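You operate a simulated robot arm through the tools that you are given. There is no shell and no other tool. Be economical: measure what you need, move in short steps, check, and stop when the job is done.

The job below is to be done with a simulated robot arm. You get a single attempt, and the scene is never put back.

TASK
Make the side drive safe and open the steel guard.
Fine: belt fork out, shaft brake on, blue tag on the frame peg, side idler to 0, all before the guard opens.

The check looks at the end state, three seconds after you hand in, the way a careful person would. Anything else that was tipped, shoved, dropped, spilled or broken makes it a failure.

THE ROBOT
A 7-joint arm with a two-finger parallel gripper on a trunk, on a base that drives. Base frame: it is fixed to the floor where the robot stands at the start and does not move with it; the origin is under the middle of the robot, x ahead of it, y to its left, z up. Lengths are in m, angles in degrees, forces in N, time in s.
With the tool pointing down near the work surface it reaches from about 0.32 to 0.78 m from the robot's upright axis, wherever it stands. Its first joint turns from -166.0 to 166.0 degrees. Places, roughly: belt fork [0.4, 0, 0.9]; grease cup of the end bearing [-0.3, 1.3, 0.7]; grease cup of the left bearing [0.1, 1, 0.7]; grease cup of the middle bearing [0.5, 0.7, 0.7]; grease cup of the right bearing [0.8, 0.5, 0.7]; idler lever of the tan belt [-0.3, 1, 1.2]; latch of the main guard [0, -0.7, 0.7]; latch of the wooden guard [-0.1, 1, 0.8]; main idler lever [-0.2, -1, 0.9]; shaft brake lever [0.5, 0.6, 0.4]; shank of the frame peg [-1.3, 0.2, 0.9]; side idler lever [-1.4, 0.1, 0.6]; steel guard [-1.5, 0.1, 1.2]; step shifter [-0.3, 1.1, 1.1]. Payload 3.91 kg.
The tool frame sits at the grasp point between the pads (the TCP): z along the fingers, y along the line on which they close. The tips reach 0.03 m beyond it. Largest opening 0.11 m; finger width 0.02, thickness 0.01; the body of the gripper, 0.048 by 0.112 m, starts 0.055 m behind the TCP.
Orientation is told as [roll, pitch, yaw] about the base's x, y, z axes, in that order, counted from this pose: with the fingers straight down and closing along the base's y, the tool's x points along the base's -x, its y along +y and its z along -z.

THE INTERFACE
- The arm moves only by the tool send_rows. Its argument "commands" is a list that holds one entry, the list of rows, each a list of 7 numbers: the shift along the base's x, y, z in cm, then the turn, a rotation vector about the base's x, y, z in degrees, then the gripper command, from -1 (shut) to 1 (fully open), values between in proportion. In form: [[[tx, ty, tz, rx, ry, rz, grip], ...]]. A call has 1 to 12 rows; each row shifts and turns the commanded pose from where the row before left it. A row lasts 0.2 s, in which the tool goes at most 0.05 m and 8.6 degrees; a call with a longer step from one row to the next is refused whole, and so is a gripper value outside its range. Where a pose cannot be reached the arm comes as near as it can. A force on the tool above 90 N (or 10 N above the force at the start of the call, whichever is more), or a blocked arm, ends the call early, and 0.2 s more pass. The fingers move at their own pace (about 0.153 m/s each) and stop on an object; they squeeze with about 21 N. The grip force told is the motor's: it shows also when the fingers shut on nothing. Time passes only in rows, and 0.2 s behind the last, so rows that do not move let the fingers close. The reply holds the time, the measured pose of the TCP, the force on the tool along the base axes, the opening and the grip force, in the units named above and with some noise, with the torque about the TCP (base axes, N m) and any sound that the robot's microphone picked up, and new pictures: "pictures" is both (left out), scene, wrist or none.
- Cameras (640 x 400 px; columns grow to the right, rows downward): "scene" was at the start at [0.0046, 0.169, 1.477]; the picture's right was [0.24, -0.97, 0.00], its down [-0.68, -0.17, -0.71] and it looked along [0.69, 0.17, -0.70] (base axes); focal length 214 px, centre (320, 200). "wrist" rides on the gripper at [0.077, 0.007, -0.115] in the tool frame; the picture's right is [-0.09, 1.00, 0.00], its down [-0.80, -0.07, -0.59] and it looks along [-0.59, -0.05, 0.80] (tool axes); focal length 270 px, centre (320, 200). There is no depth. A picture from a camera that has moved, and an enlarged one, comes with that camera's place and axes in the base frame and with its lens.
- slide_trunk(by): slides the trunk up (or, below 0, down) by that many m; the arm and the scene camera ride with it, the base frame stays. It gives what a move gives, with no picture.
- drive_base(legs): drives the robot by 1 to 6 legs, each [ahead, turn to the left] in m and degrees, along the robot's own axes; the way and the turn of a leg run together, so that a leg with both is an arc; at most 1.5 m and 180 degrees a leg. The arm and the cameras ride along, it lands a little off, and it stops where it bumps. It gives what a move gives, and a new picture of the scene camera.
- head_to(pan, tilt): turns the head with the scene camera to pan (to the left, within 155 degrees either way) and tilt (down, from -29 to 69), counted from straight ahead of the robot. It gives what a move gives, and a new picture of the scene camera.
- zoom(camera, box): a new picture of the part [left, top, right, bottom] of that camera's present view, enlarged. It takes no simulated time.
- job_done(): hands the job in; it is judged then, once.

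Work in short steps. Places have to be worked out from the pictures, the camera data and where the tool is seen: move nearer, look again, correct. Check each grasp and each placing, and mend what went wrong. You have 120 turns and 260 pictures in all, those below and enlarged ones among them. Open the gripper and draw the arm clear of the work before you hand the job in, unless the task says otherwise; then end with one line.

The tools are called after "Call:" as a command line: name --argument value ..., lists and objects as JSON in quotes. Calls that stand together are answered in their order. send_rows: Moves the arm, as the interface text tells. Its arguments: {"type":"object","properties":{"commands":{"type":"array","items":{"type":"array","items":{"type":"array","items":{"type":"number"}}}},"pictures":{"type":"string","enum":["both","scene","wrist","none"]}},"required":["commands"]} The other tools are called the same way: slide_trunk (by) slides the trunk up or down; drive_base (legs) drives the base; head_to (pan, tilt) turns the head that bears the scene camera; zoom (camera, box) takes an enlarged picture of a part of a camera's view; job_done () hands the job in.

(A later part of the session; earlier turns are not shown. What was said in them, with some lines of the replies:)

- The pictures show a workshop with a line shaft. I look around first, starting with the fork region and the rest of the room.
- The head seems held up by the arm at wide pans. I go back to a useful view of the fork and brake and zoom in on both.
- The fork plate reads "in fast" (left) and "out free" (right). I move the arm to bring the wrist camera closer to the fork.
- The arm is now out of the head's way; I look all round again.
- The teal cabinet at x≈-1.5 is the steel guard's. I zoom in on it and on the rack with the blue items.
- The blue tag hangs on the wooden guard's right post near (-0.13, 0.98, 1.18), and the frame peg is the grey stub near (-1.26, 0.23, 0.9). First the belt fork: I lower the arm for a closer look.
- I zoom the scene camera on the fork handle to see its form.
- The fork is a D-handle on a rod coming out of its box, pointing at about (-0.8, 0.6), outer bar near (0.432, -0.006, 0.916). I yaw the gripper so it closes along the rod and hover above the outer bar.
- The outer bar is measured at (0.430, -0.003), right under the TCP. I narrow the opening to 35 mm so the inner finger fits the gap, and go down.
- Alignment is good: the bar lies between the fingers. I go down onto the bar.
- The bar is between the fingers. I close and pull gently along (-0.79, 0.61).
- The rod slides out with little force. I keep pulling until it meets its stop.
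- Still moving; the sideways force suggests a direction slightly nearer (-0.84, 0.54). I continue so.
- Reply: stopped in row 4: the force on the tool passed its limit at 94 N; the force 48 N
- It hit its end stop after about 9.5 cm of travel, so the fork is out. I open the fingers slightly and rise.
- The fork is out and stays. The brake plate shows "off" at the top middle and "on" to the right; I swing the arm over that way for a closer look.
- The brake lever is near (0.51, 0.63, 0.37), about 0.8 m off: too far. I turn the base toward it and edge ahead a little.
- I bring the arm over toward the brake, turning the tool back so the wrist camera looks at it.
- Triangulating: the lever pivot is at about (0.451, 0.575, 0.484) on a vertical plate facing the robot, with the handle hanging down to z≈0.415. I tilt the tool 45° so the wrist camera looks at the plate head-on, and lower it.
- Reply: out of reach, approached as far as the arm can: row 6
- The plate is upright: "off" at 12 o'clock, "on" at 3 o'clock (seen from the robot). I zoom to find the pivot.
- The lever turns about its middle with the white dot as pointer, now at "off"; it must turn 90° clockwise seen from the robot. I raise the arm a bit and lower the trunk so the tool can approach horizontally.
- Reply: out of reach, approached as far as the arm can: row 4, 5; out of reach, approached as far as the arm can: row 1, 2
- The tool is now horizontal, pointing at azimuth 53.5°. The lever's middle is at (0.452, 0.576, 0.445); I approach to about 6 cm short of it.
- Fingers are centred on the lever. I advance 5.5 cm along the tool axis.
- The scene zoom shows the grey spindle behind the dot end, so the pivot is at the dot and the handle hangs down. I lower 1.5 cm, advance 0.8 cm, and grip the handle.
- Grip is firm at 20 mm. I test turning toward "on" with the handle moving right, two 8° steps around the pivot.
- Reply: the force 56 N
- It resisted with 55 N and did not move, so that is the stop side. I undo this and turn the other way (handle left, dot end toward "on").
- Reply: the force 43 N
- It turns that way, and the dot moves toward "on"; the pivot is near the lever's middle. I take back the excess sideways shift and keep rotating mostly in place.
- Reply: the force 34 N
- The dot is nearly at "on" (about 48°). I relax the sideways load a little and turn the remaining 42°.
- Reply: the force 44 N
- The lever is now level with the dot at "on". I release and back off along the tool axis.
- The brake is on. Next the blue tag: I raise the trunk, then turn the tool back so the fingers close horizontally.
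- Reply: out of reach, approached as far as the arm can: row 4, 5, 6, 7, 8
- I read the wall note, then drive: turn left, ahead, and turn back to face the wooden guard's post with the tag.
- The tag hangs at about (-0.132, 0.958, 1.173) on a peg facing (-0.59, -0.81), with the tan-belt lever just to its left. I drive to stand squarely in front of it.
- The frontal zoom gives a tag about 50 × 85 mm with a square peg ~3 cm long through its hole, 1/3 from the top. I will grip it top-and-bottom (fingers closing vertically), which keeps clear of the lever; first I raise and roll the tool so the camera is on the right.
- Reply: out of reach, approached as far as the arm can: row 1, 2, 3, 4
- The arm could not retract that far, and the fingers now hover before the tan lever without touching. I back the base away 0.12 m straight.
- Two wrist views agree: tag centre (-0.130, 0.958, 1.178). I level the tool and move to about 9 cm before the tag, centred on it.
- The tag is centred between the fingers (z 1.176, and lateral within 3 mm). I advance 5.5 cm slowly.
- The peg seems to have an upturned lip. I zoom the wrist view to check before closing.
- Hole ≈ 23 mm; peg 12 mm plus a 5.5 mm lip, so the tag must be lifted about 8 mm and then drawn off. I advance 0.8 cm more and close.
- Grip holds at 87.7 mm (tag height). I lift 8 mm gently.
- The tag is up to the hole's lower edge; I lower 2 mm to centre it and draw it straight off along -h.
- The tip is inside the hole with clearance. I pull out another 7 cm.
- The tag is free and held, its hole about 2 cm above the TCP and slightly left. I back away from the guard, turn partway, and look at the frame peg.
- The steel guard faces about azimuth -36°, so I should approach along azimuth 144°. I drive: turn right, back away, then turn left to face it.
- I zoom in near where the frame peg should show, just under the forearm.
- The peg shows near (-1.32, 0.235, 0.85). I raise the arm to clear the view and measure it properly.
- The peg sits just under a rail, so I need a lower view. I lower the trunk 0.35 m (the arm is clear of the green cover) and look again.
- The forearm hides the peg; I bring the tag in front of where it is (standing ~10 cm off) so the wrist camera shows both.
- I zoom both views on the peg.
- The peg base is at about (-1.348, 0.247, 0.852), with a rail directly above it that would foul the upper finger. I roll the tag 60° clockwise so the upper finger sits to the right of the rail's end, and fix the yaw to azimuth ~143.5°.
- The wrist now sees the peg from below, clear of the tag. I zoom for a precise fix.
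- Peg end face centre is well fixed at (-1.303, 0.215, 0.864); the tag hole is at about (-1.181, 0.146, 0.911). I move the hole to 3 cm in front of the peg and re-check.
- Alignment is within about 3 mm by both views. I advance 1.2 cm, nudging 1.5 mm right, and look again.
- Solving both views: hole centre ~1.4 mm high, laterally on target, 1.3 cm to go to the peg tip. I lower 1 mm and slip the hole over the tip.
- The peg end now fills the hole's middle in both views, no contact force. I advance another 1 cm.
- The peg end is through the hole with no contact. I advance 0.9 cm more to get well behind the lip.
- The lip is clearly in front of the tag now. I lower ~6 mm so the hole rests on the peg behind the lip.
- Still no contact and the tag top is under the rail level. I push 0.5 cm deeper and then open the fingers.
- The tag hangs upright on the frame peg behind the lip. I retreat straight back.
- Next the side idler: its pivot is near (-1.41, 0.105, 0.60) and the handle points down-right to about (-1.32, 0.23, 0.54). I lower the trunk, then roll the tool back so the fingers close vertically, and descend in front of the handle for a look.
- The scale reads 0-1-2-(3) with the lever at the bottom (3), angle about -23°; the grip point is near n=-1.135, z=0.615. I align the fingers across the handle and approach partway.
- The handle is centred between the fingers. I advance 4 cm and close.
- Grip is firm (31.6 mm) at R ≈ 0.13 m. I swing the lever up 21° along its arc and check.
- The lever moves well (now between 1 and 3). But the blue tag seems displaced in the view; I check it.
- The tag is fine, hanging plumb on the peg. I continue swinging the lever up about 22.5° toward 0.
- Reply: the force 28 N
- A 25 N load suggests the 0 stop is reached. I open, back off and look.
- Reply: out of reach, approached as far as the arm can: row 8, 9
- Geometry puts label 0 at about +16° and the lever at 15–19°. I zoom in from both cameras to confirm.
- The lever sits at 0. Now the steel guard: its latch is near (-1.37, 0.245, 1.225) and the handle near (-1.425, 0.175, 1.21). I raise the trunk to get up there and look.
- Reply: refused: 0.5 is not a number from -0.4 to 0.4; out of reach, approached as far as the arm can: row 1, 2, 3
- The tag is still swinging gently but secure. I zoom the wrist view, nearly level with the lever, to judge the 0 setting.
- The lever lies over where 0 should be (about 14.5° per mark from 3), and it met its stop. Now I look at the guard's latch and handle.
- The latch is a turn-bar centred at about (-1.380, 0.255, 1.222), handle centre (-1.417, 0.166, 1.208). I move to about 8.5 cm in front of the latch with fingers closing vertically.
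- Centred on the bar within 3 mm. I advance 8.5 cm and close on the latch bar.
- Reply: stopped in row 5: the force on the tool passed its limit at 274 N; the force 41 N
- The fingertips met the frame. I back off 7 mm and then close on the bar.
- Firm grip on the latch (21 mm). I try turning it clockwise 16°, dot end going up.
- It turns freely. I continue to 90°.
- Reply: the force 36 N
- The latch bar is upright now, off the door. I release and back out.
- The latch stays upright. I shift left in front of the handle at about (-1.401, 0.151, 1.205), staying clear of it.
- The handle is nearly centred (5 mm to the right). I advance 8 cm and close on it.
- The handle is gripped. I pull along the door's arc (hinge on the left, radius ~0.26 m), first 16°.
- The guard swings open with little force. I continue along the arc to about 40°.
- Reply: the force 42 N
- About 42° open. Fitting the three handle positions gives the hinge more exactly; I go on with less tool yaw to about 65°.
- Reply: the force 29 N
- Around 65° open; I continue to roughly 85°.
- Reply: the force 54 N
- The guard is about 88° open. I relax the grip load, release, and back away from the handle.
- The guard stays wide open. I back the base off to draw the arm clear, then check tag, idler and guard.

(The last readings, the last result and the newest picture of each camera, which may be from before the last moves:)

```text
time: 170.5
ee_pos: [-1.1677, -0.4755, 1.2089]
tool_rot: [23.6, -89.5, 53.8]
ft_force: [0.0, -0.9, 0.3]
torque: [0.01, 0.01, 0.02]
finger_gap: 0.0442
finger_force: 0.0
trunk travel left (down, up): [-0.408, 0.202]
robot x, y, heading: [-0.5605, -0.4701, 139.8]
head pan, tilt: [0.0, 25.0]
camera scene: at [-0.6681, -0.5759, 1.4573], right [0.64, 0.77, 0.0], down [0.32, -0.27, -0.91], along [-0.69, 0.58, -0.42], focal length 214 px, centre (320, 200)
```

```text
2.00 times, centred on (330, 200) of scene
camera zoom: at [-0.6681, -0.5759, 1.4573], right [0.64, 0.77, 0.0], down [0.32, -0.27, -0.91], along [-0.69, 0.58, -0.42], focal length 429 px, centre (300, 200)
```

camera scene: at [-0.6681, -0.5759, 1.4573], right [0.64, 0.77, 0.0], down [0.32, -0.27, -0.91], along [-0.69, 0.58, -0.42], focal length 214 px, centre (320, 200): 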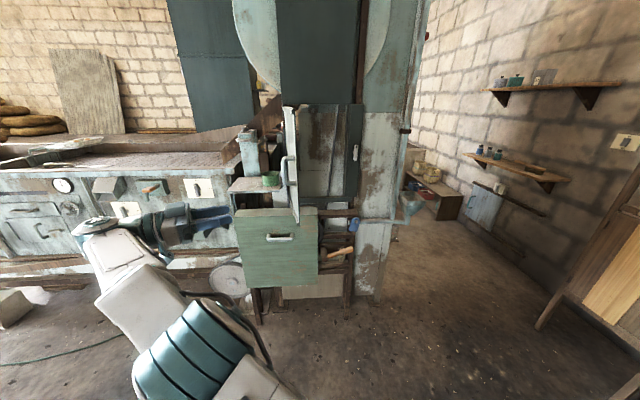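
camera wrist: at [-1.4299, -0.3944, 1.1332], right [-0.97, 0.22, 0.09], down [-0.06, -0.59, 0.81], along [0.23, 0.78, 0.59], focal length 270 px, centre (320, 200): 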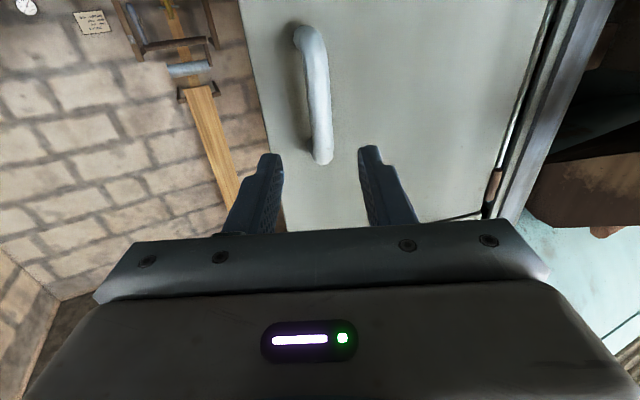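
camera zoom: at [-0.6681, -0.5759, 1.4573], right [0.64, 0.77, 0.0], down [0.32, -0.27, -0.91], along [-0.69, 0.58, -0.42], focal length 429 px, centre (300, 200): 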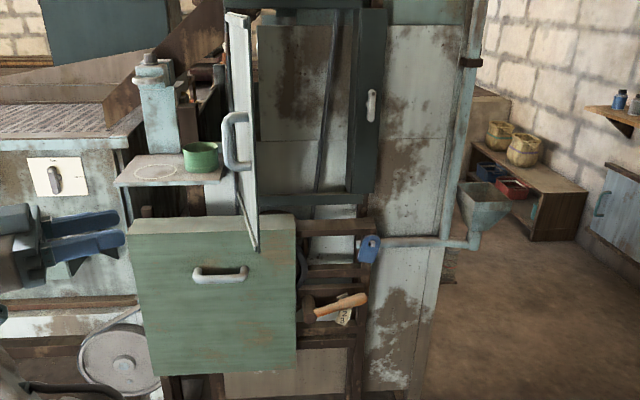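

Guard open, tag hung, idler up. I check the tag closely and look back at fork and brake.

Call:
zoom --camera "scene" --box '[310, 200, 370, 270]'

Call:
head_to --pan -105 --tilt 22

Call:
zoom --camera "scene" --box '[240, 130, 400, 230]'

```text
5.71 times, centred on (340, 235) of scene
camera zoom: at [-0.6681, -0.5759, 1.4573], right [0.64, 0.77, 0.0], down [0.32, -0.27, -0.91], along [-0.69, 0.58, -0.42], focal length 1226 px, centre (206, 0)
```

zoom: 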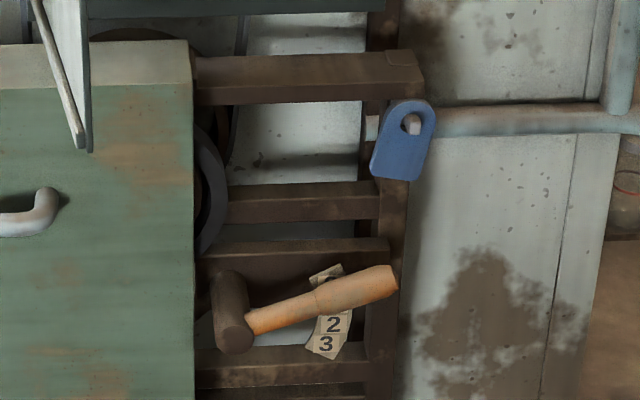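

```text
time: 172.3
ee_pos: [-1.1671, -0.4739, 1.2087]
tool_rot: [22.1, -89.5, 55.4]
ft_force: [-0.1, 0.8, -0.8]
torque: [-0.01, 0.0, 0.0]
finger_gap: 0.0439
finger_force: 0.0
trunk travel left (down, up): [-0.408, 0.202]
robot x, y, heading: [-0.5586, -0.4709, 139.8]
head pan, tilt: [-105.0, 22.0]
camera scene: at [-0.5217, -0.5816, 1.4621], right [0.57, -0.82, 0.0], down [-0.31, -0.21, -0.93], along [0.76, 0.53, -0.37], focal length 214 px, centre (320, 200)
```

scene: 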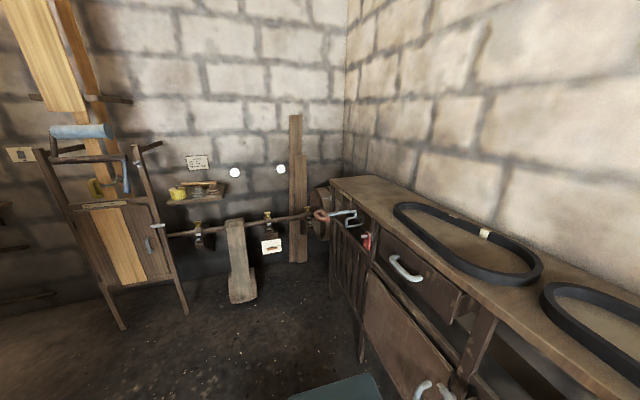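

```text
4.00 times, centred on (320, 180) of scene
camera zoom: at [-0.5217, -0.5816, 1.4621], right [0.57, -0.82, 0.0], down [-0.31, -0.21, -0.93], along [0.76, 0.53, -0.37], focal length 858 px, centre (320, 280)
```

zoom: 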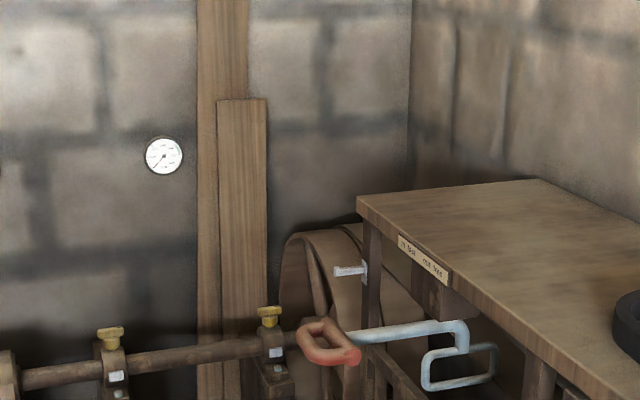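

All is in place: fork out, brake on, tag on the peg, idler at 0, guard open. I open the gripper fully and hand in.

Call:
send_rows --commands '[[[0, 0, 0, 0, 0, 0, 1], [0, 0, 0, 0, 0, 0, 1], [0, 0, 0, 0, 0, 0, 1], [0, 0, 0, 0, 0, 0, 1]]]' --pictures "none"

Call:
job_done

```text
time: 173.3
ee_pos: [-1.1685, -0.4748, 1.2081]
tool_rot: [22.2, -89.6, 55.3]
ft_force: [0.0, -0.3, 0.2]
torque: [0.0, -0.01, 0.01]
finger_gap: 0.1096
finger_force: 0.0
trunk travel left (down, up): [-0.408, 0.202]
robot x, y, heading: [-0.5605, -0.4717, 139.8]
head pan, tilt: [-105.0, 22.0]
```

```text
The job is handed in.
```

The job is handed in: belt fork out, shaft brake on, blue tag on the frame peg and side idler at 0 (judged by eye to within a few degrees), all before I turned the latch and opened the steel guard to about 88°.
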